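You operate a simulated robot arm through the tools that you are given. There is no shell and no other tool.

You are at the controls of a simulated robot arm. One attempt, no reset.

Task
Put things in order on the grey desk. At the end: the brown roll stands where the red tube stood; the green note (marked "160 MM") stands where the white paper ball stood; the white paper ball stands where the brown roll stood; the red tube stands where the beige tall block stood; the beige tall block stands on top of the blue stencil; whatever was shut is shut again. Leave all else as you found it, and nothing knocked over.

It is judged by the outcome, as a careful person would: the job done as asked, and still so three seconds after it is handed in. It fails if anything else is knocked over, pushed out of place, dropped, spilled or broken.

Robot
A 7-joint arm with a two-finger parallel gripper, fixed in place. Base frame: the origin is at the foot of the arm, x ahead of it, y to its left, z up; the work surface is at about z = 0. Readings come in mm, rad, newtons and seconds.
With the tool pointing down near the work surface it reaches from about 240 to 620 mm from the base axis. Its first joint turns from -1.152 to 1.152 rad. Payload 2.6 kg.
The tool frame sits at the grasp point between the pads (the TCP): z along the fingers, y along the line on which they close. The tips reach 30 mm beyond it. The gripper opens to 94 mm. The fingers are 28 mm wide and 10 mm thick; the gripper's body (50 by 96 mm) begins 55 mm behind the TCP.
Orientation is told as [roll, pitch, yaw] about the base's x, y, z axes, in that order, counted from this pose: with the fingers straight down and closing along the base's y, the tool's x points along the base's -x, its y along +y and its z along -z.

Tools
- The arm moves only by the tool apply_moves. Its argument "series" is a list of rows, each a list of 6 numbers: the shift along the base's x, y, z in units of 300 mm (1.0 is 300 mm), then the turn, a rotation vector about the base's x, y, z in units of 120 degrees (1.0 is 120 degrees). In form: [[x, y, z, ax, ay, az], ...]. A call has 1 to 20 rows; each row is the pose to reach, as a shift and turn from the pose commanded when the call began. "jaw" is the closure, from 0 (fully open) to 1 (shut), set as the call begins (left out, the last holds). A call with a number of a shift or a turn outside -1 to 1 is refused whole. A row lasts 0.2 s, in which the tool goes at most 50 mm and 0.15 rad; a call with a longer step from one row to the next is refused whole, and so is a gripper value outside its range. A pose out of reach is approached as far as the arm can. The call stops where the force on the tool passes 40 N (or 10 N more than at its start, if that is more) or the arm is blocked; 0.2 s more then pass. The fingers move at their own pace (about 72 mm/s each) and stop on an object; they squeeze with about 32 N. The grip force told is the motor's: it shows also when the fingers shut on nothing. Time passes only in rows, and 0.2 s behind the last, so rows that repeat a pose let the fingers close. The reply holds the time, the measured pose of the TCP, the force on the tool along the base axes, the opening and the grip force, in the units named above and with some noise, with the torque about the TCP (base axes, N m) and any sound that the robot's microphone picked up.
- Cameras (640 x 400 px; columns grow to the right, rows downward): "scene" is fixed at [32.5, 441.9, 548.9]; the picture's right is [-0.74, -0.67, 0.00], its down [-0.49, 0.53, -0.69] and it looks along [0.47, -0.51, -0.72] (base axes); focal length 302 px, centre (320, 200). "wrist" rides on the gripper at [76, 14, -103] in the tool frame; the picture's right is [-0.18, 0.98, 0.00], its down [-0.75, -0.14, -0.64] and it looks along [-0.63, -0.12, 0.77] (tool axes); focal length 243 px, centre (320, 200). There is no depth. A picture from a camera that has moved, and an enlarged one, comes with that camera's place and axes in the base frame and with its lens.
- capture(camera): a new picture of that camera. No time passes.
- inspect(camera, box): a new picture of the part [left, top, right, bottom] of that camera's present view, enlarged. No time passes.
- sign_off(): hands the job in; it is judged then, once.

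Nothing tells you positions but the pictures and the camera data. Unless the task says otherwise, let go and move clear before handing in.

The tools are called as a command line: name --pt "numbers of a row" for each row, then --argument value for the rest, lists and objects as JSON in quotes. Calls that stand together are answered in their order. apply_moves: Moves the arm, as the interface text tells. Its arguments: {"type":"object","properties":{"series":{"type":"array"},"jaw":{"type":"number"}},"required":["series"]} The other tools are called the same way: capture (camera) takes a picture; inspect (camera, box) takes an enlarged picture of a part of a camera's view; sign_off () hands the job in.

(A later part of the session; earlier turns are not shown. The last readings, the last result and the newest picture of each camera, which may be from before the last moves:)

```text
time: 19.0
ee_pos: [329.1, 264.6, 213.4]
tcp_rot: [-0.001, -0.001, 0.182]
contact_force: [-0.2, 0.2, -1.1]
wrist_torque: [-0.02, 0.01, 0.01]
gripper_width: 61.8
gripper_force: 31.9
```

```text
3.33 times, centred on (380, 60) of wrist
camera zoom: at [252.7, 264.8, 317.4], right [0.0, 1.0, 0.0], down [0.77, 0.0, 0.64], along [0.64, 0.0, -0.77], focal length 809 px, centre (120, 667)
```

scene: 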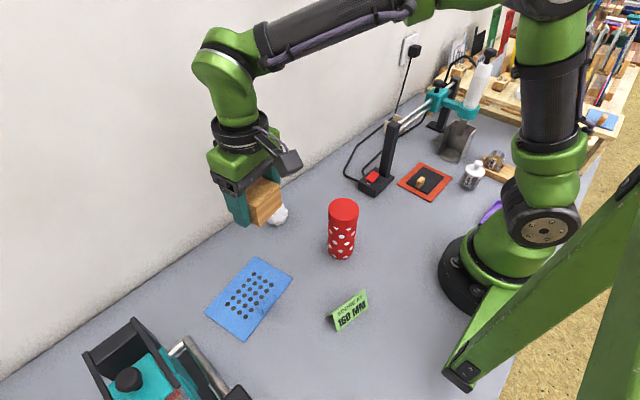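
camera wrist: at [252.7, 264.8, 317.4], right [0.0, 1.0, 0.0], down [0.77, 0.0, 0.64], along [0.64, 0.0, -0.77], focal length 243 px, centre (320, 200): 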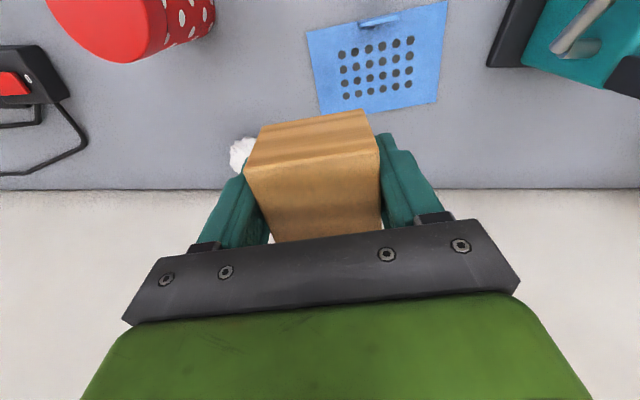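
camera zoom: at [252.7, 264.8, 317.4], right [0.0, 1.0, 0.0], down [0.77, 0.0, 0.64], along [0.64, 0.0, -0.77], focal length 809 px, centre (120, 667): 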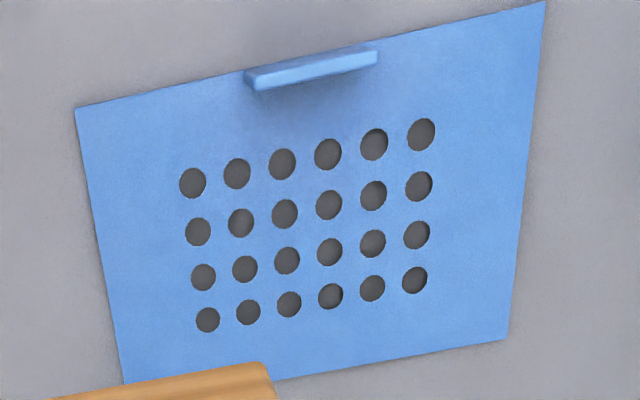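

The stencil is centred at (317,331.5) with a yaw of 10.5° and its tab at x of about 272. I'll bring the block to (319,332) and lower it to just above the sheet.

apply_moves --pt "-0.01 0.08 0 0 0 0" --pt "-0.025 0.17 0 0 0 0" --pt "-0.035 0.224 -0.03 0 0 0" --pt "-0.035 0.224 -0.17 0 0 0" --pt "-0.035 0.224 -0.31 0 0 0" --pt "-0.035 0.224 -0.43 0 0 0" --pt "-0.035 0.224 -0.52 0 0 0" --pt "-0.035 0.224 -0.56 0 0 0" --pt "-0.035 0.224 -0.58 0 0 0" --pt "-0.035 0.224 -0.58 0 0 0"

capture --camera "wrist"

inspect --camera "scene" --box '[180, 210, 320, 350]'

```text
time: 21.2
ee_pos: [319.8, 332.0, 40.2]
tcp_rot: [-0.002, 0.0, 0.181]
contact_force: [0.1, 0.2, -0.5]
wrist_torque: [0.01, -0.02, 0.03]
gripper_width: 61.6
gripper_force: 31.5
```

```text
taken
camera wrist: at [242.4, 332.4, 142.8], right [0.0, 1.0, 0.0], down [0.77, 0.0, 0.64], along [0.64, 0.0, -0.77], focal length 243 px, centre (320, 200)
```

wrist: 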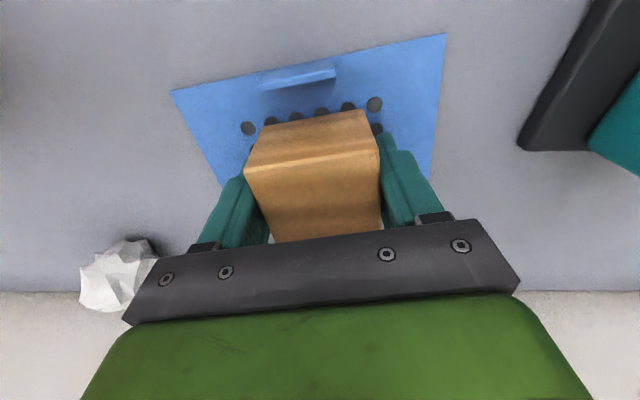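

```text
2.86 times, centred on (250, 280) of scene
camera zoom: at [32.5, 441.9, 548.9], right [-0.74, -0.67, 0.0], down [-0.49, 0.53, -0.69], along [0.47, -0.51, -0.72], focal length 862 px, centre (520, -29)
```

zoom: 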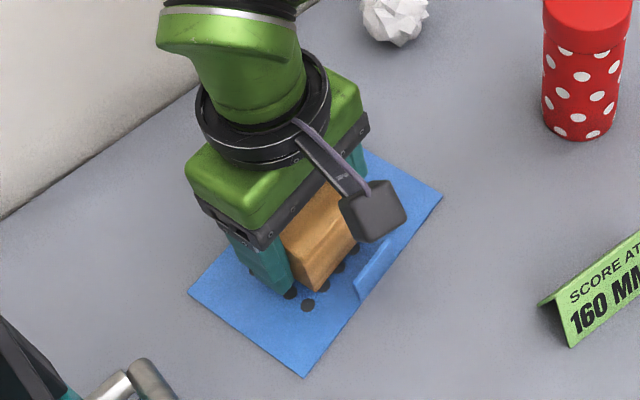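

The block hovers about 6 mm above desk level over the stencil. I'll lower it in small steps and watch the force.

apply_moves --pt "0 0 -0.004 0 0 0" --pt "0 0 -0.008 0 0 0" --pt "0 0 -0.01 0 0 0" --pt "0 0 -0.01 0 0 0"

apply_moves --pt "0 0 -0.0025 0 0 0" --pt "0 0 -0.0025 0 0 0" --pt "0 0 -0.0025 0 0 0"

```text
time: 22.2
ee_pos: [319.3, 330.9, 36.6]
tcp_rot: [0.0, -0.001, 0.184]
contact_force: [-0.8, -1.1, -0.3]
wrist_torque: [0.01, 0.0, -0.01]
gripper_width: 61.7
gripper_force: 32.0
```

```text
time: 23.0
ee_pos: [319.3, 332.3, 35.5]
tcp_rot: [0.0, -0.001, 0.182]
contact_force: [-0.2, -0.8, -0.6]
wrist_torque: [0.01, -0.03, -0.01]
gripper_width: 62.1
gripper_force: 32.5
```

There is no contact yet at z of about 36.6, so I keep lowering in sub-millimetre steps.

apply_moves --pt "0 0 -0.0025 0 0 0" --pt "0 0 -0.0025 0 0 0" --pt "0 0 -0.0025 0 0 0"

apply_moves --pt "0 0 -0.002 0 0 0" --pt "0 0 -0.002 0 0 0" --pt "0 0 -0.002 0 0 0"

```text
time: 23.8
ee_pos: [320.3, 332.4, 37.7]
tcp_rot: [0.002, -0.002, 0.183]
contact_force: [-1.7, -1.2, 8.4]
wrist_torque: [-0.05, 0.03, -0.01]
gripper_width: 61.6
gripper_force: 32.1
```

```text
time: 24.6
ee_pos: [319.8, 332.2, 35.6]
tcp_rot: [0.002, -0.001, 0.182]
contact_force: [-0.6, -0.2, 14.2]
wrist_torque: [-0.01, 0.05, 0.01]
gripper_width: 61.3
gripper_force: 32.4
```

The block is seated on the stencil, with 14 N pushing back. I'll ease off slightly, open the jaws and rise clear.

apply_moves --pt "0 0 0.002 0 0 0" --pt "0 0 0.002 0 0 0"

apply_moves --pt "0 0 0 0 0 0" --pt "0 0 0 0 0 0" --pt "0 0 0 0 0 0" --jaw 0.05

apply_moves --pt "0 0 0.06 0 0 0" --pt "0 0 0.18 0 0 0" --pt "0 0 0.34 0 0 0" --pt "0 0 0.5 0 0 0" --pt "0 0 0.66 0 0 0"

capture --camera "scene"

capture --camera "wrist"

```text
time: 25.2
ee_pos: [320.4, 332.1, 36.0]
tcp_rot: [0.002, -0.001, 0.183]
contact_force: [1.5, 2.2, 12.2]
wrist_torque: [0.08, -0.07, -0.01]
gripper_width: 61.8
gripper_force: 31.8
```

```text
time: 26.0
ee_pos: [319.9, 332.3, 36.0]
tcp_rot: [-0.001, 0.001, 0.181]
contact_force: [-0.2, -0.9, -0.2]
wrist_torque: [-0.01, -0.03, 0.0]
gripper_width: 89.2
gripper_force: 0.0
```

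```text
time: 27.2
ee_pos: [317.6, 330.0, 232.7]
tcp_rot: [0.0, 0.001, 0.181]
contact_force: [-0.6, 0.8, -0.4]
wrist_torque: [-0.01, -0.03, 0.0]
gripper_width: 89.4
gripper_force: 0.0
```

```text
taken
```

scene: 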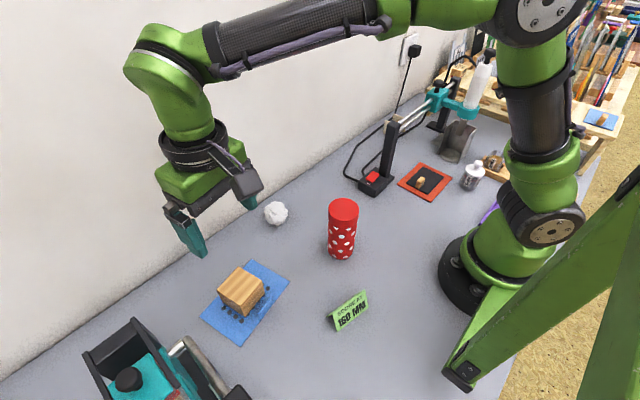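

```text
taken
camera wrist: at [241.0, 330.2, 336.8], right [0.0, 1.0, 0.0], down [0.77, 0.0, 0.64], along [0.64, 0.0, -0.77], focal length 243 px, centre (320, 200)
```

wrist: 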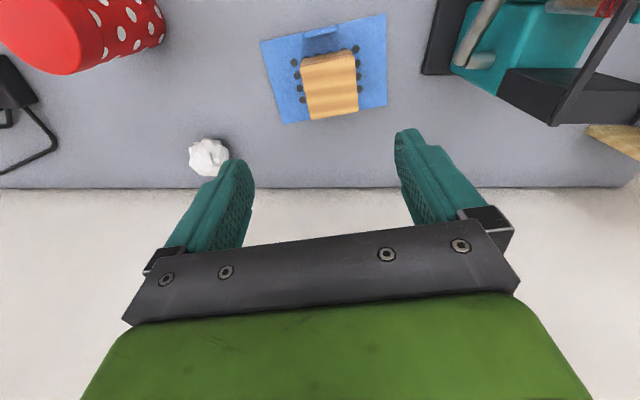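

The block stands on the stencil. I'll check whether the stencil shifted while I was placing it.

inspect --camera "scene" --box '[195, 245, 305, 350]'

inspect --camera "wrist" --box '[240, 0, 420, 130]'

```text
3.81 times, centred on (250, 298) of scene
camera zoom: at [32.5, 441.9, 548.9], right [-0.74, -0.67, 0.0], down [-0.49, 0.53, -0.69], along [0.47, -0.51, -0.72], focal length 1150 px, centre (587, -171)
```

zoom: 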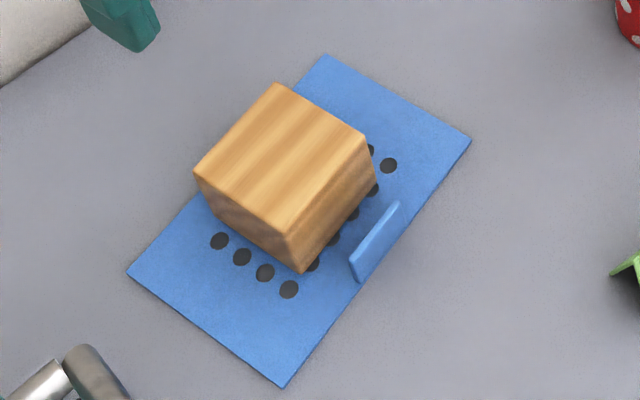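

```text
3.08 times, centred on (330, 65) of wrist
camera zoom: at [241.0, 330.2, 336.8], right [0.0, 1.0, 0.0], down [0.77, 0.0, 0.64], along [0.64, 0.0, -0.77], focal length 746 px, centre (289, 615)
```

zoom: 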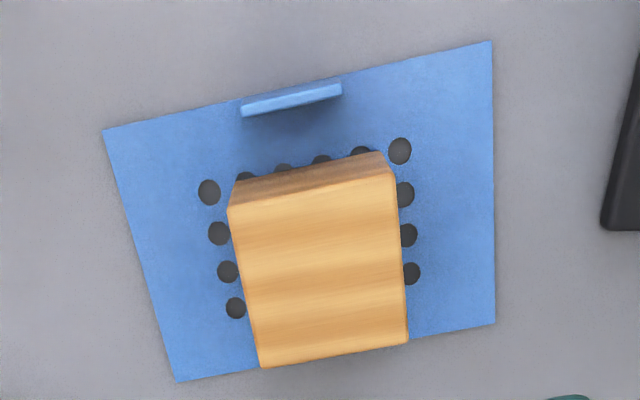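

The stencil and block were dragged about 9–13 mm in +y when the jaws sprang open. I'll re-grip the block, slide both back under light pressure, and this time open in small steps to find a gentle release before I handle the tube.

apply_moves --pt "0.007 0.0377 -0.1 0 0 0" --pt "0.007 0.0377 -0.25 0 0 0" --pt "0.007 0.0377 -0.4 0 0 0" --pt "0.007 0.0377 -0.53 0 0 0" --pt "0.007 0.0377 -0.61 0 0 0" --pt "0.007 0.0377 -0.653 0 0 0" --pt "0.007 0.0377 -0.653 0 0 0"

capture --camera "wrist"

```text
time: 28.8
ee_pos: [322.0, 342.6, 37.8]
tcp_rot: [0.0, 0.0, 0.181]
contact_force: [-0.2, -0.1, -0.4]
wrist_torque: [-0.02, 0.01, -0.01]
gripper_width: 89.2
gripper_force: 0.0
```

```text
taken
camera wrist: at [244.6, 343.4, 140.7], right [0.0, 1.0, 0.0], down [0.77, 0.0, 0.64], along [0.64, 0.0, -0.77], focal length 243 px, centre (320, 200)
```

wrist: 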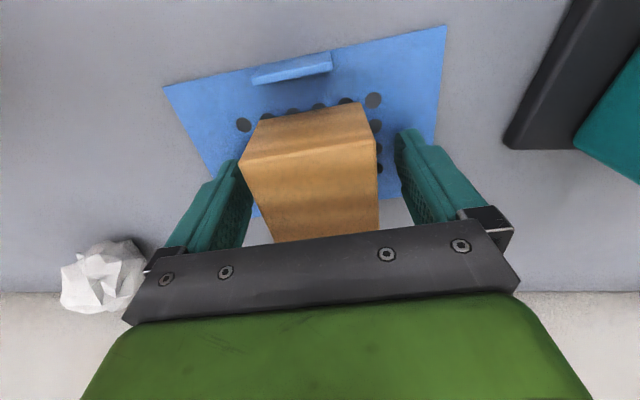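

The block is centred between the fingers again. I'll close to a light grip just past contact.

apply_moves --pt "0 0 0 0 0 0" --pt "0 0 0 0 0 0" --pt "0 0 0 0 0 0" --pt "0 0 0 0 0 0" --jaw 0.4

capture --camera "wrist"

```text
time: 29.8
ee_pos: [321.9, 342.6, 38.6]
tcp_rot: [-0.001, 0.0, 0.181]
contact_force: [-0.8, -1.1, -0.5]
wrist_torque: [0.0, 0.02, -0.04]
gripper_width: 61.8
gripper_force: 31.8
```

```text
taken
camera wrist: at [244.6, 343.4, 141.0], right [0.0, 1.0, 0.0], down [0.77, 0.0, 0.64], along [0.64, 0.0, -0.77], focal length 243 px, centre (320, 200)
```

wrist: 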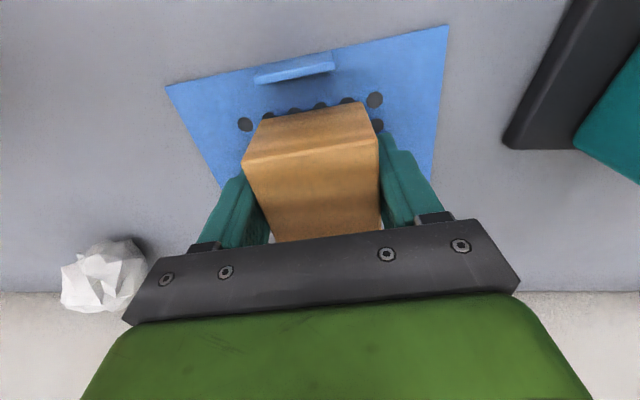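

The stencil follows the block. I'll press very lightly and slide both back about 9.5 mm in -y.

apply_moves --pt "0 0 -0.0015 0 0 0" --pt "0 -0.008 -0.0015 0 0 0" --pt "0 -0.016 -0.0015 0 0 0" --pt "0 -0.024 -0.0015 0 0 0" --pt "0 -0.032 -0.0015 0 0 0" --pt "0 -0.032 -0.0015 0 0 0"

inspect --camera "scene" --box '[195, 245, 305, 350]'

```text
time: 31.2
ee_pos: [321.7, 332.0, 38.2]
tcp_rot: [0.0, -0.001, 0.181]
contact_force: [-0.2, 1.6, 4.0]
wrist_torque: [0.02, 0.01, 0.0]
gripper_width: 61.7
gripper_force: 32.3
```

```text
3.81 times, centred on (250, 298) of scene
camera zoom: at [32.5, 441.9, 548.9], right [-0.74, -0.67, 0.0], down [-0.49, 0.53, -0.69], along [0.47, -0.51, -0.72], focal length 1150 px, centre (587, -171)
```

zoom: 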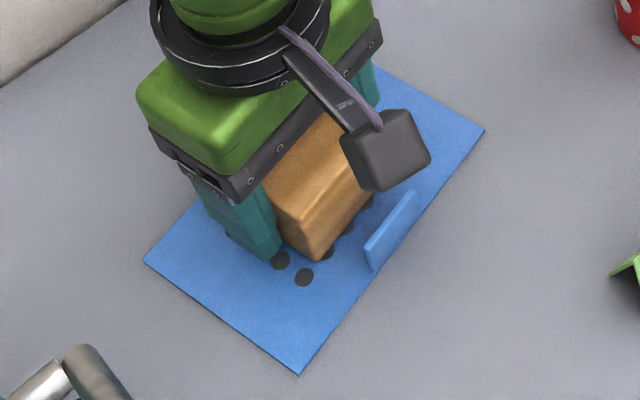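

The stencil is back within about 1 mm of where it was. Now I'll take off the pressure and open the jaws by a tiny amount.

apply_moves --pt "0 0 0.0015 0 0 0" --pt "0 0 0.0015 0 0 0"

apply_moves --pt "0 0 0 0 0 0" --pt "0 0 0 0 0 0" --jaw 0.335

capture --camera "wrist"

```text
time: 31.8
ee_pos: [320.3, 334.6, 38.2]
tcp_rot: [-0.001, 0.0, 0.181]
contact_force: [0.0, 0.3, 0.3]
wrist_torque: [0.03, 0.01, 0.01]
gripper_width: 61.8
gripper_force: 32.0
```

```text
time: 32.4
ee_pos: [321.8, 333.5, 38.2]
tcp_rot: [0.0, 0.001, 0.182]
contact_force: [0.3, -0.5, -1.8]
wrist_torque: [-0.01, 0.03, 0.0]
gripper_width: 62.7
gripper_force: 0.4
```

```text
taken
camera wrist: at [243.9, 334.0, 141.5], right [0.0, 1.0, 0.0], down [0.77, 0.0, 0.64], along [0.64, 0.0, -0.77], focal length 243 px, centre (320, 200)
```

wrist: 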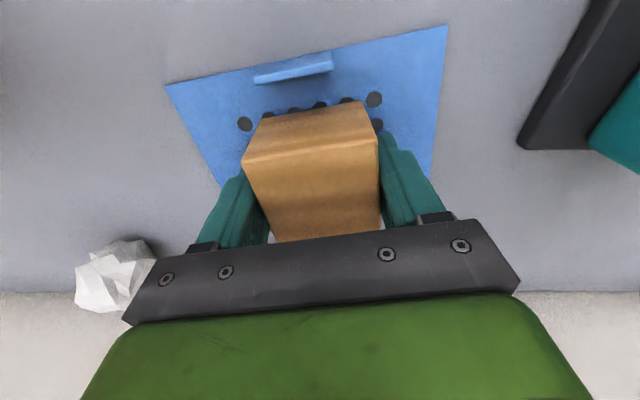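

The grip is released at 62.7 mm with no shove. I'll keep opening in small increments and check for any drag.

apply_moves --pt "0 0 0 0 0 0" --jaw 0.315

apply_moves --pt "0 0 0 0 0 0" --jaw 0.29

capture --camera "wrist"

```text
time: 32.8
ee_pos: [321.3, 333.3, 38.3]
tcp_rot: [-0.001, 0.0, 0.181]
contact_force: [-0.4, -0.4, -0.2]
wrist_torque: [-0.01, 0.0, 0.01]
gripper_width: 64.5
gripper_force: 0.0
```

```text
time: 33.2
ee_pos: [321.1, 334.5, 38.7]
tcp_rot: [0.0, -0.001, 0.182]
contact_force: [1.3, -0.4, -0.2]
wrist_torque: [0.03, 0.02, 0.01]
gripper_width: 66.7
gripper_force: 0.0
```

```text
taken
camera wrist: at [243.8, 334.0, 141.5], right [0.0, 1.0, 0.0], down [0.77, 0.0, 0.64], along [0.64, 0.0, -0.77], focal length 243 px, centre (320, 200)
```

wrist: 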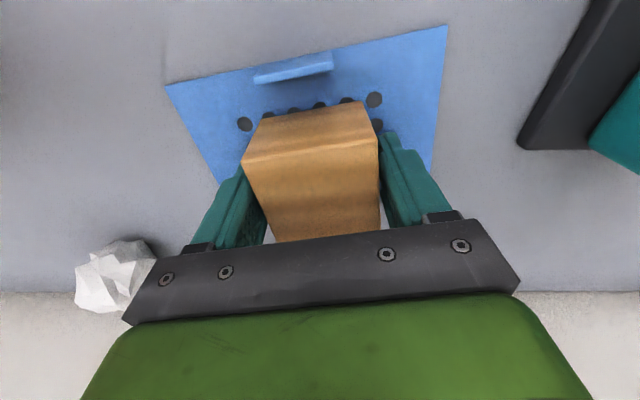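

The block and stencil stay put with a gradual release. I'll open a little more, rise straight up and check again.

apply_moves --pt "0 0 0 0 0 0" --jaw 0.25

apply_moves --pt "0 0 0.03 0 0 0" --pt "0 0 0.1 0 0 0" --pt "0 0 0.22 0 0 0" --pt "0 0 0.36 0 0 0" --pt "0 0 0.52 0 0 0" --pt "0 0 0.66 0 0 0"

capture --camera "wrist"

inspect --camera "scene" --box '[195, 245, 305, 350]'

```text
time: 33.6
ee_pos: [321.6, 334.4, 38.9]
tcp_rot: [-0.002, 0.0, 0.181]
contact_force: [-0.9, -1.3, -0.1]
wrist_torque: [0.03, 0.0, 0.01]
gripper_width: 70.5
gripper_force: 0.1
```

```text
time: 35.0
ee_pos: [323.5, 333.0, 238.0]
tcp_rot: [0.0, 0.003, 0.181]
contact_force: [0.8, 0.1, 0.3]
wrist_torque: [-0.03, 0.0, 0.01]
gripper_width: 70.4
gripper_force: 0.1
```

```text
taken
camera wrist: at [245.3, 334.0, 341.6], right [0.0, 1.0, 0.0], down [0.77, 0.0, 0.64], along [0.64, 0.0, -0.77], focal length 243 px, centre (320, 200)
```

wrist: 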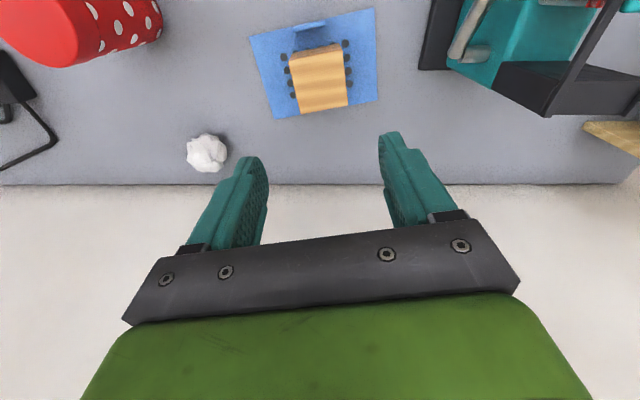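

```text
3.81 times, centred on (250, 298) of scene
camera zoom: at [32.5, 441.9, 548.9], right [-0.74, -0.67, 0.0], down [-0.49, 0.53, -0.69], along [0.47, -0.51, -0.72], focal length 1150 px, centre (587, -171)
```

zoom: 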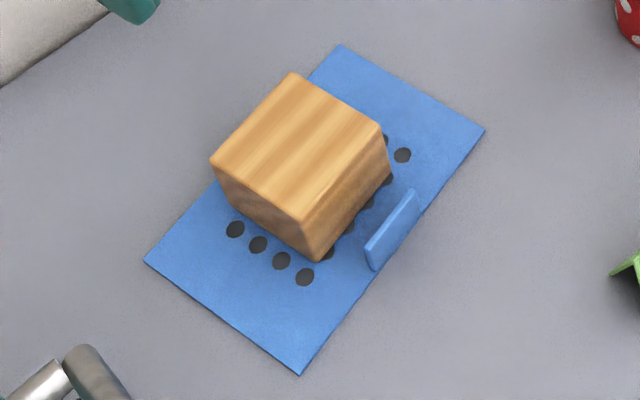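

The block stands on the stencil and the stencil is back in place. Next is the red tube: its lid overhangs, so I'll tilt the gripper 45° and hold the body below the lid. First I'll turn the tool to yaw 90° and look at the tube from above.

apply_moves --pt "-0.02 -0.03 0.03 0 0 0.066" --pt "-0.04 -0.08 0.06 0 0 0.133" --pt "-0.06 -0.14 0.08 0 0 0.199" --pt "-0.08 -0.21 0.1 0 0 0.265" --pt "-0.1 -0.29 0.1 0 0 0.331" --pt "-0.12 -0.37 0.1 0 0 0.398" --pt "-0.14 -0.45 0.1 0 0 0.464" --pt "-0.16 -0.53 0.1 0 0 0.53" --pt "-0.18 -0.61 0.1 0 0 0.597" --pt "-0.203 -0.66 0.1 0 0 0.663" --pt "-0.203 -0.66 0.1 0 0 0.663" --jaw 0

capture --camera "wrist"

capture --camera "scene"

```text
time: 37.4
ee_pos: [260.0, 136.2, 265.1]
tcp_rot: [0.0, -0.001, 1.574]
contact_force: [-0.4, 0.1, -0.4]
wrist_torque: [-0.01, 0.01, 0.01]
gripper_width: 94.3
gripper_force: 0.1
```

```text
taken
camera wrist: at [246.7, 59.9, 368.6], right [-0.98, 0.18, 0.0], down [0.14, 0.75, 0.64], along [0.12, 0.63, -0.77], focal length 243 px, centre (320, 200)
```

wrist: 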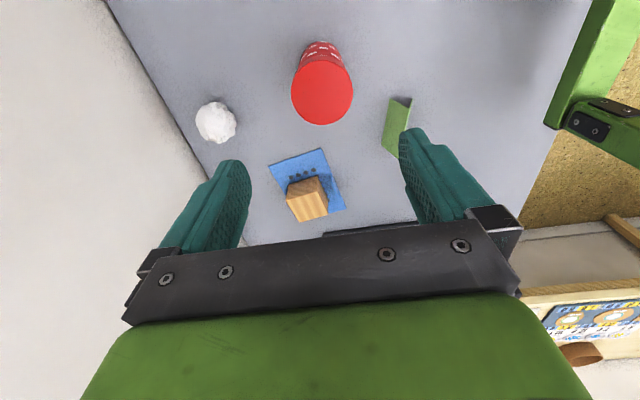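

```text
taken
```

scene: 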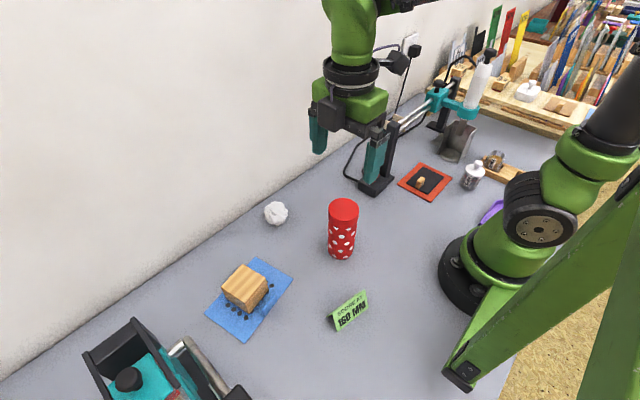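

I'm looking down on the tube now. I'll zoom in for an accurate position.

inspect --camera "wrist" --box '[270, 20, 380, 140]'

inspect --camera "wrist" --box '[180, 80, 440, 240]'

```text
3.33 times, centred on (325, 80) of wrist
camera zoom: at [246.7, 59.9, 368.6], right [-0.98, 0.18, 0.0], down [0.14, 0.75, 0.64], along [0.12, 0.63, -0.77], focal length 809 px, centre (303, 600)
```

zoom: 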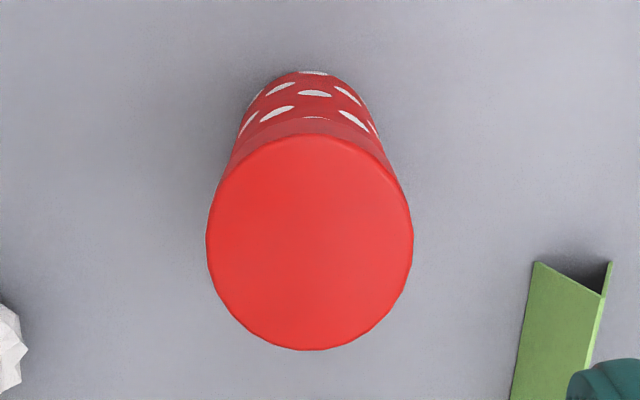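

```text
2.46 times, centred on (310, 160) of wrist
camera zoom: at [246.7, 59.9, 368.6], right [-0.98, 0.18, 0.0], down [0.14, 0.75, 0.64], along [0.12, 0.63, -0.77], focal length 597 px, centre (345, 298)
```

zoom: 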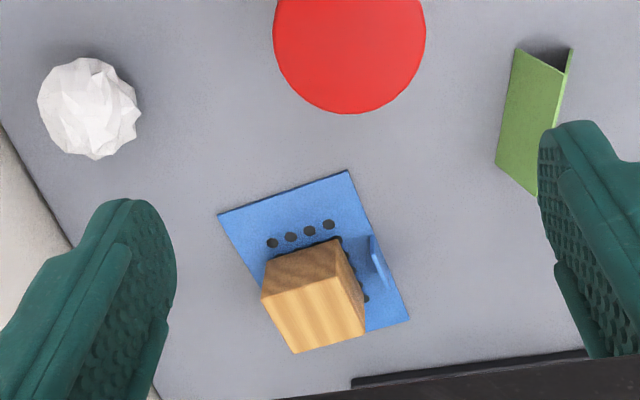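

The tube centre works out at (258.5,130.5), with a 55 mm body, a 59 mm lid and a height of about 127 mm. I'll back off in +y and tilt the tool by -45° about x, still well above everything.

apply_moves --pt "-0.0053 0.12 0.03 0 0 0" --pt "-0.0053 0.24 0.05 0 0 0" --pt "-0.0053 0.336 0.05 -0.0625 0 0" --pt "-0.0053 0.336 0.05 -0.125 0 0" --pt "-0.0053 0.336 0.05 -0.1875 0 0" --pt "-0.0053 0.336 0.05 -0.25 0 0" --pt "-0.0053 0.336 0.05 -0.3125 0 0" --pt "-0.0053 0.336 0.05 -0.375 0 0" --pt "-0.0053 0.336 0.05 -0.375 0 0"

capture --camera "scene"

capture --camera "wrist"

```text
time: 39.4
ee_pos: [258.8, 237.4, 281.3]
tcp_rot: [0.0, 0.787, 1.569]
contact_force: [0.5, -0.5, -0.2]
wrist_torque: [0.0, -0.02, -0.01]
gripper_width: 93.8
gripper_force: 0.0
```

```text
taken
```

scene: 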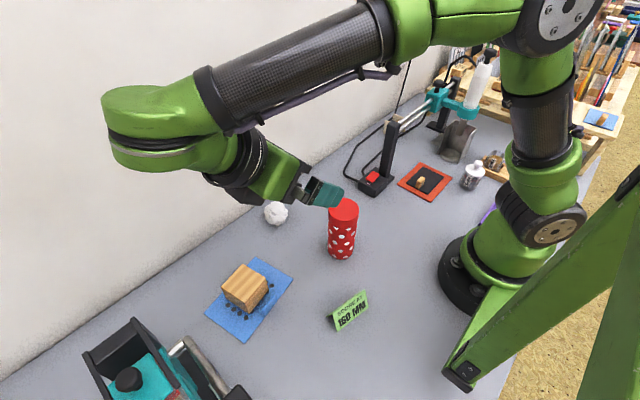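

```text
taken
camera wrist: at [244.4, 255.5, 407.9], right [-0.98, 0.13, -0.13], down [0.14, 0.99, -0.08], along [0.12, -0.1, -0.99], focal length 243 px, centre (320, 200)
```

wrist: 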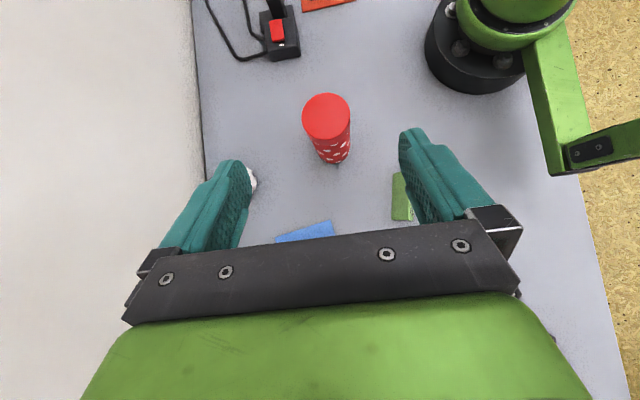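

The tilt is reached and the fingers line up around the tube. I'll descend to the pre-grasp point, then approach along the tool axis.

apply_moves --pt "0 0 -0.13 0 0 0" --pt "0 0 -0.26 0 0 0" --pt "0 0 -0.393 0 0 0" --pt "0 -0.06 -0.453 0 0 0" --pt "0 -0.12 -0.513 0 0 0" --pt "0 -0.16 -0.553 0 0 0"

capture --camera "scene"

capture --camera "wrist"

```text
time: 40.8
ee_pos: [260.0, 186.5, 115.9]
tcp_rot: [-0.001, 0.786, 1.569]
contact_force: [0.1, 0.1, -1.3]
wrist_torque: [0.0, 0.02, 0.0]
gripper_width: 93.7
gripper_force: 0.1
```

```text
taken
```

scene: 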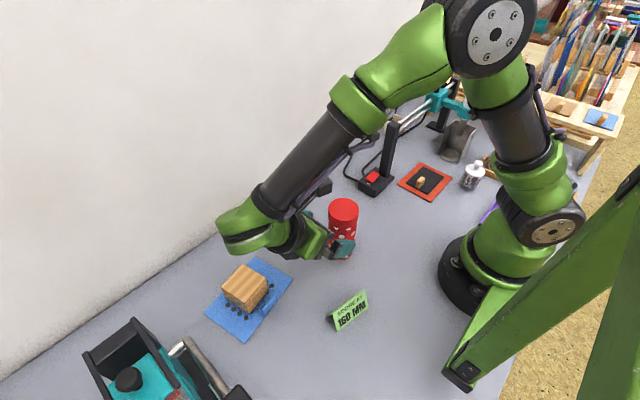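

```text
taken
camera wrist: at [245.4, 206.5, 241.7], right [-0.98, 0.13, -0.13], down [0.14, 0.99, -0.08], along [0.12, -0.1, -0.99], focal length 243 px, centre (320, 200)
```

wrist: 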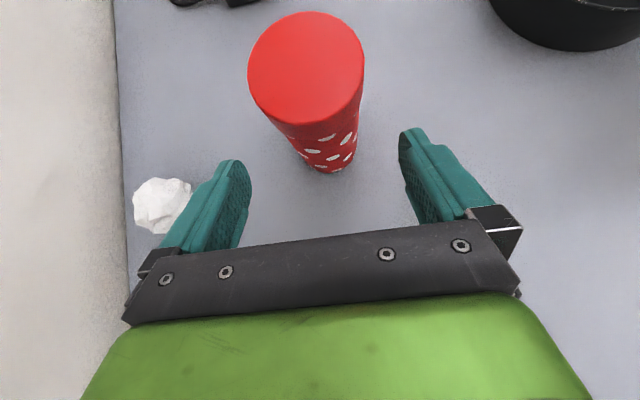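

The tube is centred between the fingers. I'll make the final approach along the axis.

apply_moves --pt "0 -0.03 -0.03 0 0 0" --pt "0 -0.06 -0.06 0 0 0" --pt "0 -0.09 -0.09 0 0 0" --pt "0 -0.12 -0.12 0 0 0" --pt "0 -0.1465 -0.1465 0 0 0" --pt "0 -0.1465 -0.1465 0 0 0"

capture --camera "wrist"

inspect --camera "scene" --box '[240, 160, 440, 300]'

```text
time: 42.2
ee_pos: [258.5, 143.7, 71.3]
tcp_rot: [0.001, 0.784, 1.571]
contact_force: [-0.3, 0.2, 0.2]
wrist_torque: [0.01, 0.0, 0.03]
gripper_width: 94.1
gripper_force: 0.1
```

```text
taken
camera wrist: at [244.1, 162.5, 198.1], right [-0.98, 0.13, -0.13], down [0.14, 0.99, -0.08], along [0.12, -0.1, -0.99], focal length 243 px, centre (320, 200)
```

wrist: 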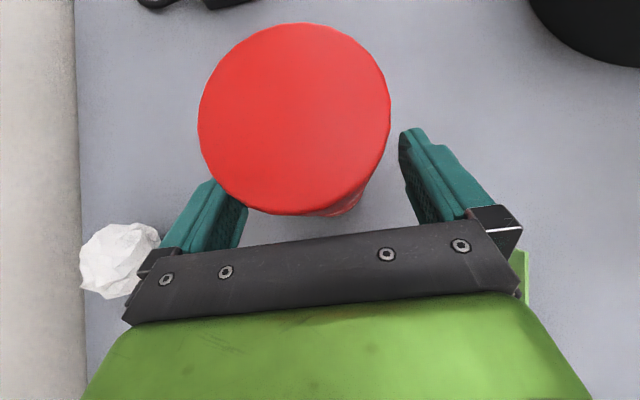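

```text
2.86 times, centred on (340, 230) of scene
camera zoom: at [32.5, 441.9, 548.9], right [-0.74, -0.67, 0.0], down [-0.49, 0.53, -0.69], along [0.47, -0.51, -0.72], focal length 862 px, centre (263, 114)
```

zoom: 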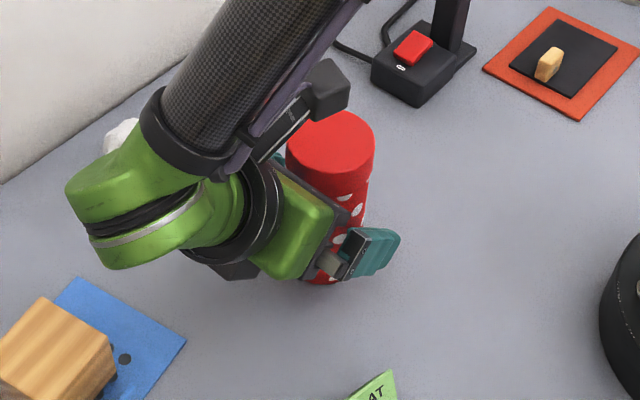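

The lid centre reads (257.4,130), so the tube is well centred in the jaws and below the lid. Closing now.

apply_moves --pt "0 0 0 0 0 0" --pt "0 0 0 0 0 0" --pt "0 0 0 0 0 0" --pt "0 0 0 0 0 0" --jaw 0.6

capture --camera "wrist"

inspect --camera "scene" --box '[240, 160, 440, 300]'

```text
time: 43.2
ee_pos: [258.6, 143.2, 71.9]
tcp_rot: [0.0, 0.787, 1.57]
contact_force: [0.2, 0.0, -0.4]
wrist_torque: [0.02, 0.0, 0.01]
gripper_width: 57.9
gripper_force: 32.0
```

```text
taken
camera wrist: at [244.1, 162.8, 198.3], right [-0.98, 0.13, -0.13], down [0.14, 0.99, -0.08], along [0.12, -0.1, -0.99], focal length 243 px, centre (320, 200)
```

wrist: 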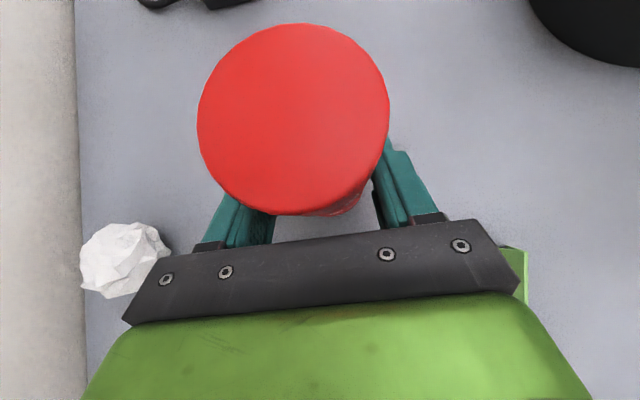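

```text
2.86 times, centred on (340, 230) of scene
camera zoom: at [32.5, 441.9, 548.9], right [-0.74, -0.67, 0.0], down [-0.49, 0.53, -0.69], along [0.47, -0.51, -0.72], focal length 862 px, centre (263, 114)
```

zoom: 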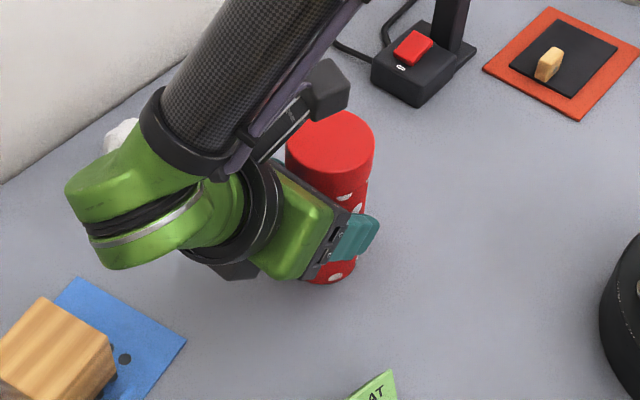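

The body is gripped at a 57.9 mm reading and the tube did not move. I'll lift it a little and check that it stays upright with its lid on.

apply_moves --pt "0 0 0.01 0 0 0" --pt "0 0 0.03 0 0 0" --pt "0 0 0.06 0 0 0" --pt "0 0 0.1 0 0 0" --pt "0 0 0.1 0 0 0"

capture --camera "wrist"

inspect --camera "scene" --box '[240, 130, 440, 270]'

```text
time: 44.4
ee_pos: [257.8, 144.6, 102.0]
tcp_rot: [0.0, 0.786, 1.571]
contact_force: [0.6, -0.3, -1.5]
wrist_torque: [0.01, 0.02, 0.03]
gripper_width: 57.9
gripper_force: 31.7
```

```text
taken
camera wrist: at [244.3, 163.4, 228.7], right [-0.98, 0.13, -0.13], down [0.14, 0.99, -0.08], along [0.12, -0.1, -0.99], focal length 243 px, centre (320, 200)
```

wrist: 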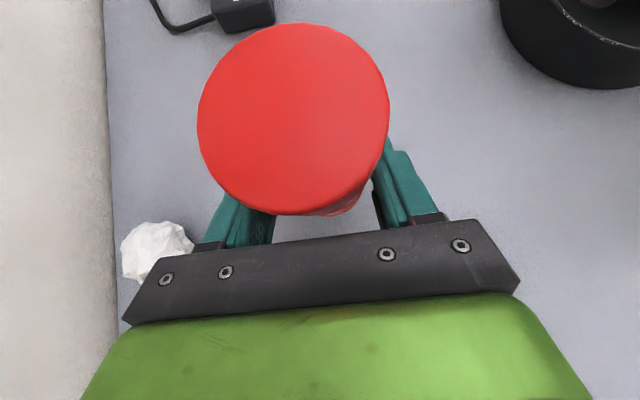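

```text
2.86 times, centred on (340, 200) of scene
camera zoom: at [32.5, 441.9, 548.9], right [-0.74, -0.67, 0.0], down [-0.49, 0.53, -0.69], along [0.47, -0.51, -0.72], focal length 862 px, centre (263, 200)
```

zoom: 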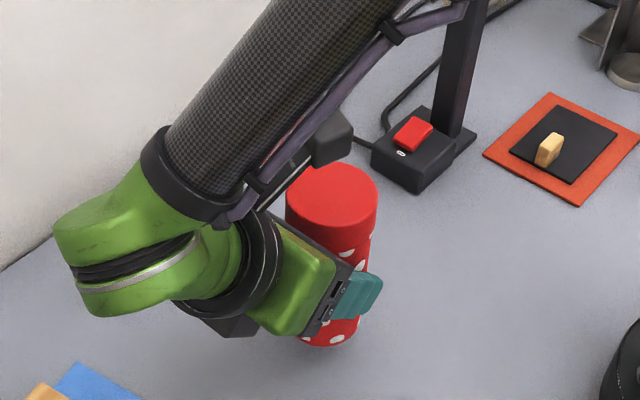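

The tube is lifted, upright, with its lid unmoved in the camera frame. I'll raise it more, carry it to where the block stood at (356.5,31.2), and hover.

apply_moves --pt "0 0 0.1 0 0 0" --pt "0 0 0.2 0 0 0" --pt "0.06 -0.06 0.2 0 0 0" --pt "0.13 -0.13 0.2 0 0 0" --pt "0.2 -0.2 0.2 0 0 0" --pt "0.27 -0.27 0.2 0 0 0" --pt "0.3267 -0.331 0.2 0 0 0" --pt "0.3267 -0.331 0.1 0 0 0" --pt "0.3267 -0.331 0.0 0 0 0" --pt "0.3267 -0.331 -0.06 0 0 0" --pt "0.3267 -0.331 -0.06 0 0 0"

capture --camera "wrist"

capture --camera "scene"

```text
time: 46.8
ee_pos: [358.0, 45.0, 80.5]
tcp_rot: [0.002, 0.786, 1.572]
contact_force: [0.5, 0.5, -0.3]
wrist_torque: [0.03, 0.05, 0.02]
gripper_width: 57.8
gripper_force: 32.0
```

```text
taken
camera wrist: at [342.4, 63.8, 209.1], right [-0.98, 0.13, -0.13], down [0.14, 0.99, -0.08], along [0.12, -0.1, -0.99], focal length 243 px, centre (320, 200)
```

wrist: 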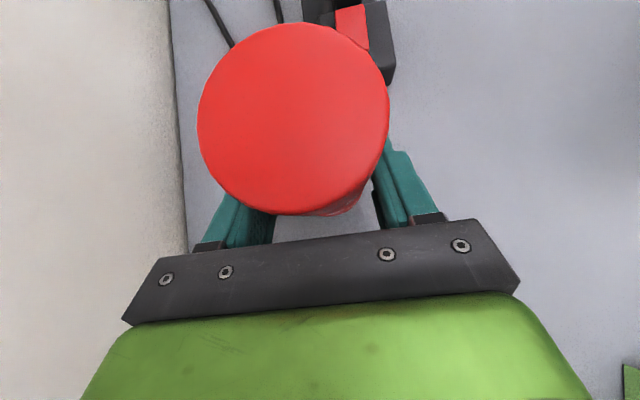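

```text
taken
```

scene: 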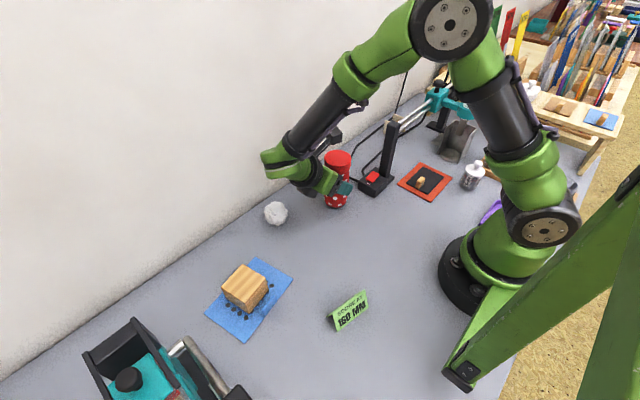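

The tube hovers 12 mm over its new spot, still upright. I'll lower it gently while watching the force.

apply_moves --pt "0 0 -0.012 0 0 0" --pt "0 0 -0.024 0 0 0" --pt "0 0 -0.034 0 0 0" --pt "0 0 -0.034 0 0 0"

apply_moves --pt "0 0 -0.0025 0 0 0" --pt "0 0 -0.005 0 0 0" --pt "0 0 -0.005 0 0 0"

```text
time: 47.8
ee_pos: [356.7, 43.9, 72.4]
tcp_rot: [0.0, 0.785, 1.57]
contact_force: [-0.5, 0.2, -1.4]
wrist_torque: [0.01, 0.03, -0.01]
gripper_width: 58.1
gripper_force: 32.1
```

```text
time: 48.6
ee_pos: [356.5, 46.0, 71.0]
tcp_rot: [-0.002, 0.786, 1.568]
contact_force: [0.4, 0.0, 6.0]
wrist_torque: [-0.04, 0.19, -0.02]
gripper_width: 57.7
gripper_force: 32.3
```

Touchdown at 6 N. Now a gentle stepwise release.

apply_moves --pt "0 0 0.001 0 0 0" --pt "0 0 0.001 0 0 0" --jaw 0.378

apply_moves --pt "0 0 0 0 0 0" --jaw 0.365

apply_moves --pt "0 0 0 0 0 0" --jaw 0.345

capture --camera "wrist"

```text
time: 49.2
ee_pos: [357.6, 44.3, 71.0]
tcp_rot: [0.001, 0.786, 1.571]
contact_force: [0.2, -0.1, 0.1]
wrist_torque: [-0.01, 0.01, 0.01]
gripper_width: 59.0
gripper_force: 0.8
```

```text
time: 49.6
ee_pos: [356.4, 43.5, 71.8]
tcp_rot: [-0.001, 0.786, 1.57]
contact_force: [-0.3, -0.4, 0.5]
wrist_torque: [0.02, 0.0, 0.0]
gripper_width: 60.0
gripper_force: 0.2
```

```text
time: 50.0
ee_pos: [358.1, 44.5, 71.5]
tcp_rot: [0.0, 0.786, 1.57]
contact_force: [0.8, -0.5, -0.5]
wrist_torque: [0.0, -0.02, -0.02]
gripper_width: 61.7
gripper_force: 0.0
```

```text
taken
camera wrist: at [342.8, 63.4, 198.6], right [-0.98, 0.13, -0.13], down [0.14, 0.99, -0.08], along [0.12, -0.1, -0.99], focal length 243 px, centre (320, 200)
```

wrist: 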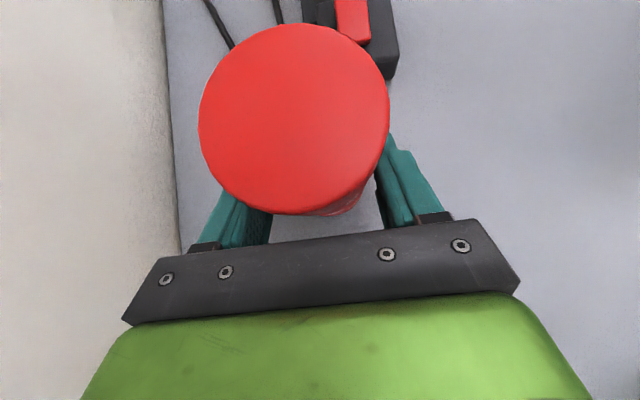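

The tube stands on its own. I'll open more in steps and then back out along the tool axis.

apply_moves --pt "0 0 0 0 0 0" --jaw 0.3

apply_moves --pt "0 0 0 0 0 0" --jaw 0.2

apply_moves --pt "0 0 0 0 0 0" --pt "0 0 0 0 0 0" --jaw 0.05

capture --camera "wrist"

```text
time: 50.4
ee_pos: [356.8, 44.6, 71.2]
tcp_rot: [-0.001, 0.786, 1.57]
contact_force: [-0.1, -0.8, 0.5]
wrist_torque: [0.02, 0.0, -0.03]
gripper_width: 65.9
gripper_force: 0.0
```

```text
time: 50.8
ee_pos: [357.5, 45.0, 72.7]
tcp_rot: [0.001, 0.784, 1.57]
contact_force: [-0.2, 0.2, 0.2]
wrist_torque: [0.03, 0.0, 0.01]
gripper_width: 75.1
gripper_force: 0.0
```

```text
time: 51.4
ee_pos: [357.5, 44.8, 71.6]
tcp_rot: [0.0, 0.786, 1.571]
contact_force: [-0.2, -0.1, -0.9]
wrist_torque: [0.02, -0.01, -0.02]
gripper_width: 89.4
gripper_force: 0.0
```

```text
taken
camera wrist: at [342.8, 63.4, 198.6], right [-0.98, 0.13, -0.13], down [0.14, 0.99, -0.08], along [0.12, -0.1, -0.99], focal length 243 px, centre (320, 200)
```

wrist: 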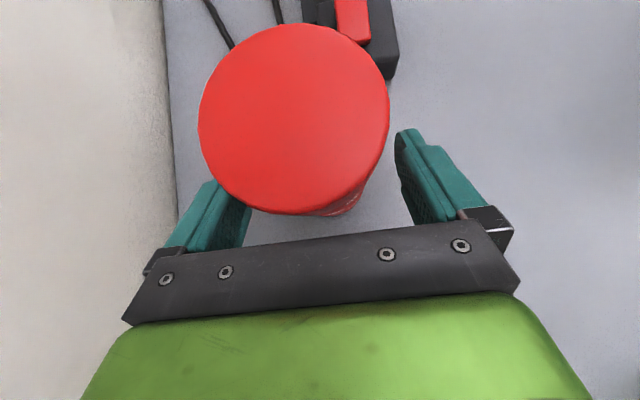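

The jaws are clear of the tube. I'll back out along the axis and rise.

apply_moves --pt "0 0.03 0.03 0 0 0" --pt "0 0.08 0.08 0 0 0" --pt "0 0.16 0.16 0 0 0" --pt "0 0.24 0.24 0 0 0" --pt "0 0.32 0.32 0 0 0" --pt "0 0.34 0.46 0 0 0" --pt "0 0.34 0.6 0 0 0" --pt "0 0.34 0.7 0 0 0"

capture --camera "scene"

capture --camera "wrist"

```text
time: 53.2
ee_pos: [357.2, 144.7, 282.8]
tcp_rot: [-0.002, 0.785, 1.571]
contact_force: [0.1, 0.0, -0.4]
wrist_torque: [-0.02, -0.02, -0.05]
gripper_width: 89.2
gripper_force: 0.1
```

```text
taken
```

scene: 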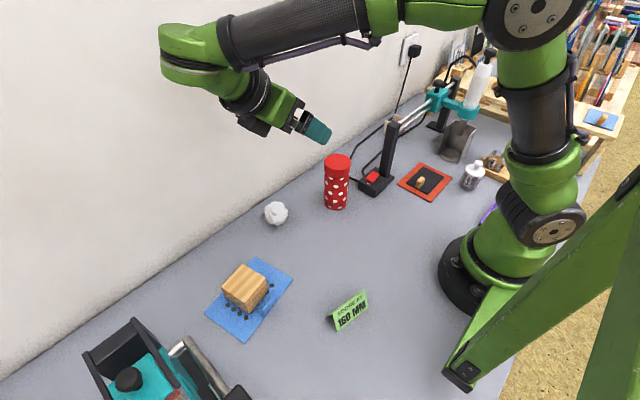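

```text
taken
camera wrist: at [342.3, 164.7, 410.5], right [-0.98, 0.13, -0.13], down [0.14, 0.99, -0.08], along [0.12, -0.1, -0.99], focal length 243 px, centre (320, 200)
```

wrist: 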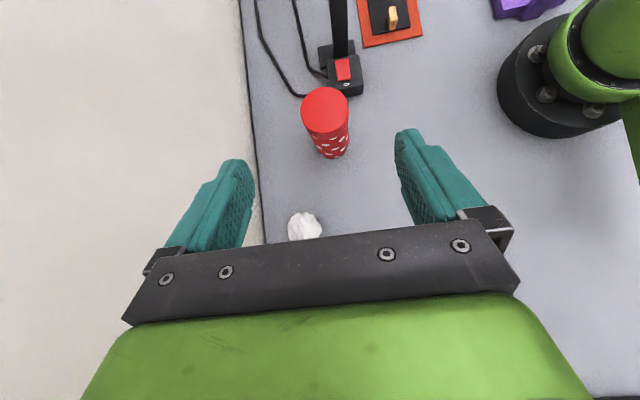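

The tube stands where the block stood. Now I'll straighten the tool and head high over the machine towards the roll, turning the tool so that its camera stays clear of the rods.

apply_moves --pt "-0.02 0 0.06 0.0625 0 0" --pt "-0.04 0 0.12 0.125 0 0" --pt "-0.06 -0.02 0.18 0.1875 0 0" --pt "-0.08 -0.06 0.24 0.25 0 0" --pt "-0.088 -0.1 0.3 0.3125 0 0" --pt "-0.088 -0.16 0.333 0.375 0 0" --jaw 0

apply_moves --pt "0 -0.06 0 0 0 -0.068" --pt "0 -0.12 0 0 0 -0.136" --pt "0 -0.18 0 0 0 -0.204" --pt "0 -0.24 0 0 0 -0.272" --pt "0 -0.3 0 0 0 -0.34" --pt "0 -0.36 0 0 0 -0.408" --pt "0 -0.42 0 0 0 -0.476" --pt "0 -0.48 0 0 0 -0.544" --pt "0 -0.54 0 0 0 -0.612" --pt "0 -0.6 0 0 0 -0.68" --pt "0 -0.66 0 0 0 -0.75"

apply_moves --pt "0.03 -0.06 0 0 0 -0.068" --pt "0.06 -0.12 0 0 0 -0.136" --pt "0.09 -0.18 0 0 0 -0.204" --pt "0.12 -0.24 0 0 0 -0.272" --pt "0.15 -0.3 0 0 0 -0.34" --pt "0.18 -0.36 0 0 0 -0.408" --pt "0.21 -0.42 0 0 0 -0.476" --pt "0.24 -0.48 0 0 0 -0.544" --pt "0.26 -0.54 0 0 0 -0.612" --pt "0.28 -0.6 0 0 0 -0.68" --pt "0.29 -0.65 0 0 0 -0.75" --pt "0.29 -0.65 0 0 0 -0.75"

capture --camera "wrist"

capture --camera "scene"

```text
time: 54.6
ee_pos: [330.1, 99.7, 383.5]
tcp_rot: [0.0, -0.003, 1.57]
contact_force: [-0.3, -0.7, 0.2]
wrist_torque: [-0.01, 0.01, 0.02]
gripper_width: 93.7
gripper_force: 0.2
```

```text
time: 57.0
ee_pos: [329.7, -98.0, 381.0]
tcp_rot: [0.0, -0.001, -0.003]
contact_force: [0.5, -1.0, -0.6]
wrist_torque: [0.02, 0.03, -0.01]
gripper_width: 93.7
gripper_force: 0.1
```

```text
time: 59.6
ee_pos: [414.8, -292.0, 377.5]
tcp_rot: [0.002, -0.002, -1.574]
contact_force: [0.3, -0.4, -0.1]
wrist_torque: [0.01, 0.0, 0.02]
gripper_width: 94.1
gripper_force: 0.0
out of reach, approached as far as the arm can: row 11, 12
```

```text
taken
camera wrist: at [428.4, -215.3, 481.0], right [0.98, -0.19, 0.0], down [-0.14, -0.75, 0.64], along [-0.12, -0.63, -0.77], focal length 243 px, centre (320, 200)
```

wrist: 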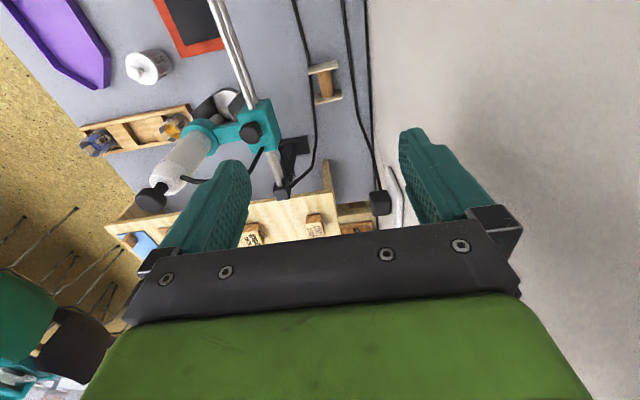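

```text
taken
```

scene: 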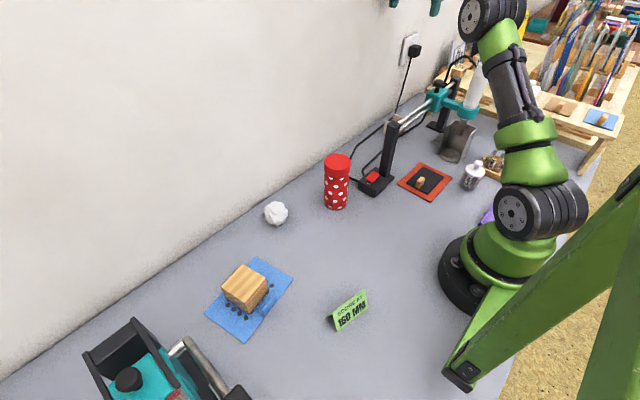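

At that height the arm is at its limit, with TCP near (415,-292). I'll descend into reach above the roll and re-measure it.

apply_moves --pt "0 0 -0.13 0 0 0" --pt "0 0 -0.26 0 0 0" --pt "0 0 -0.4 0 0 0" --pt "0 0 -0.4 0 0 0"

capture --camera "wrist"

capture --camera "scene"

```text
time: 60.6
ee_pos: [415.3, -291.9, 257.5]
tcp_rot: [-0.001, -0.001, -1.571]
contact_force: [-0.6, -0.6, 0.2]
wrist_torque: [-0.01, 0.02, 0.03]
gripper_width: 93.9
gripper_force: 0.0
```

```text
taken
camera wrist: at [428.3, -215.8, 360.9], right [0.98, -0.18, 0.0], down [-0.14, -0.75, 0.64], along [-0.12, -0.63, -0.77], focal length 243 px, centre (320, 200)
```

wrist: 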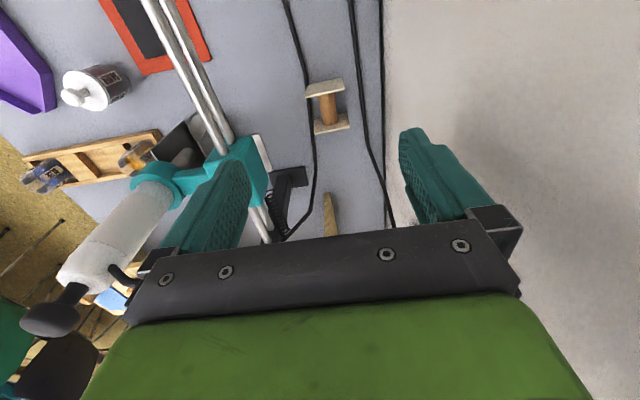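

```text
taken
```

scene: 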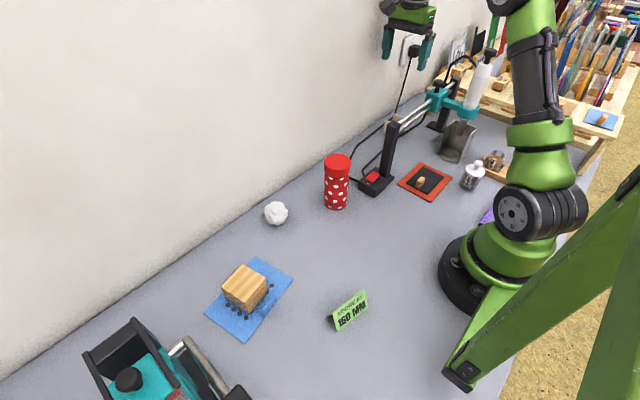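

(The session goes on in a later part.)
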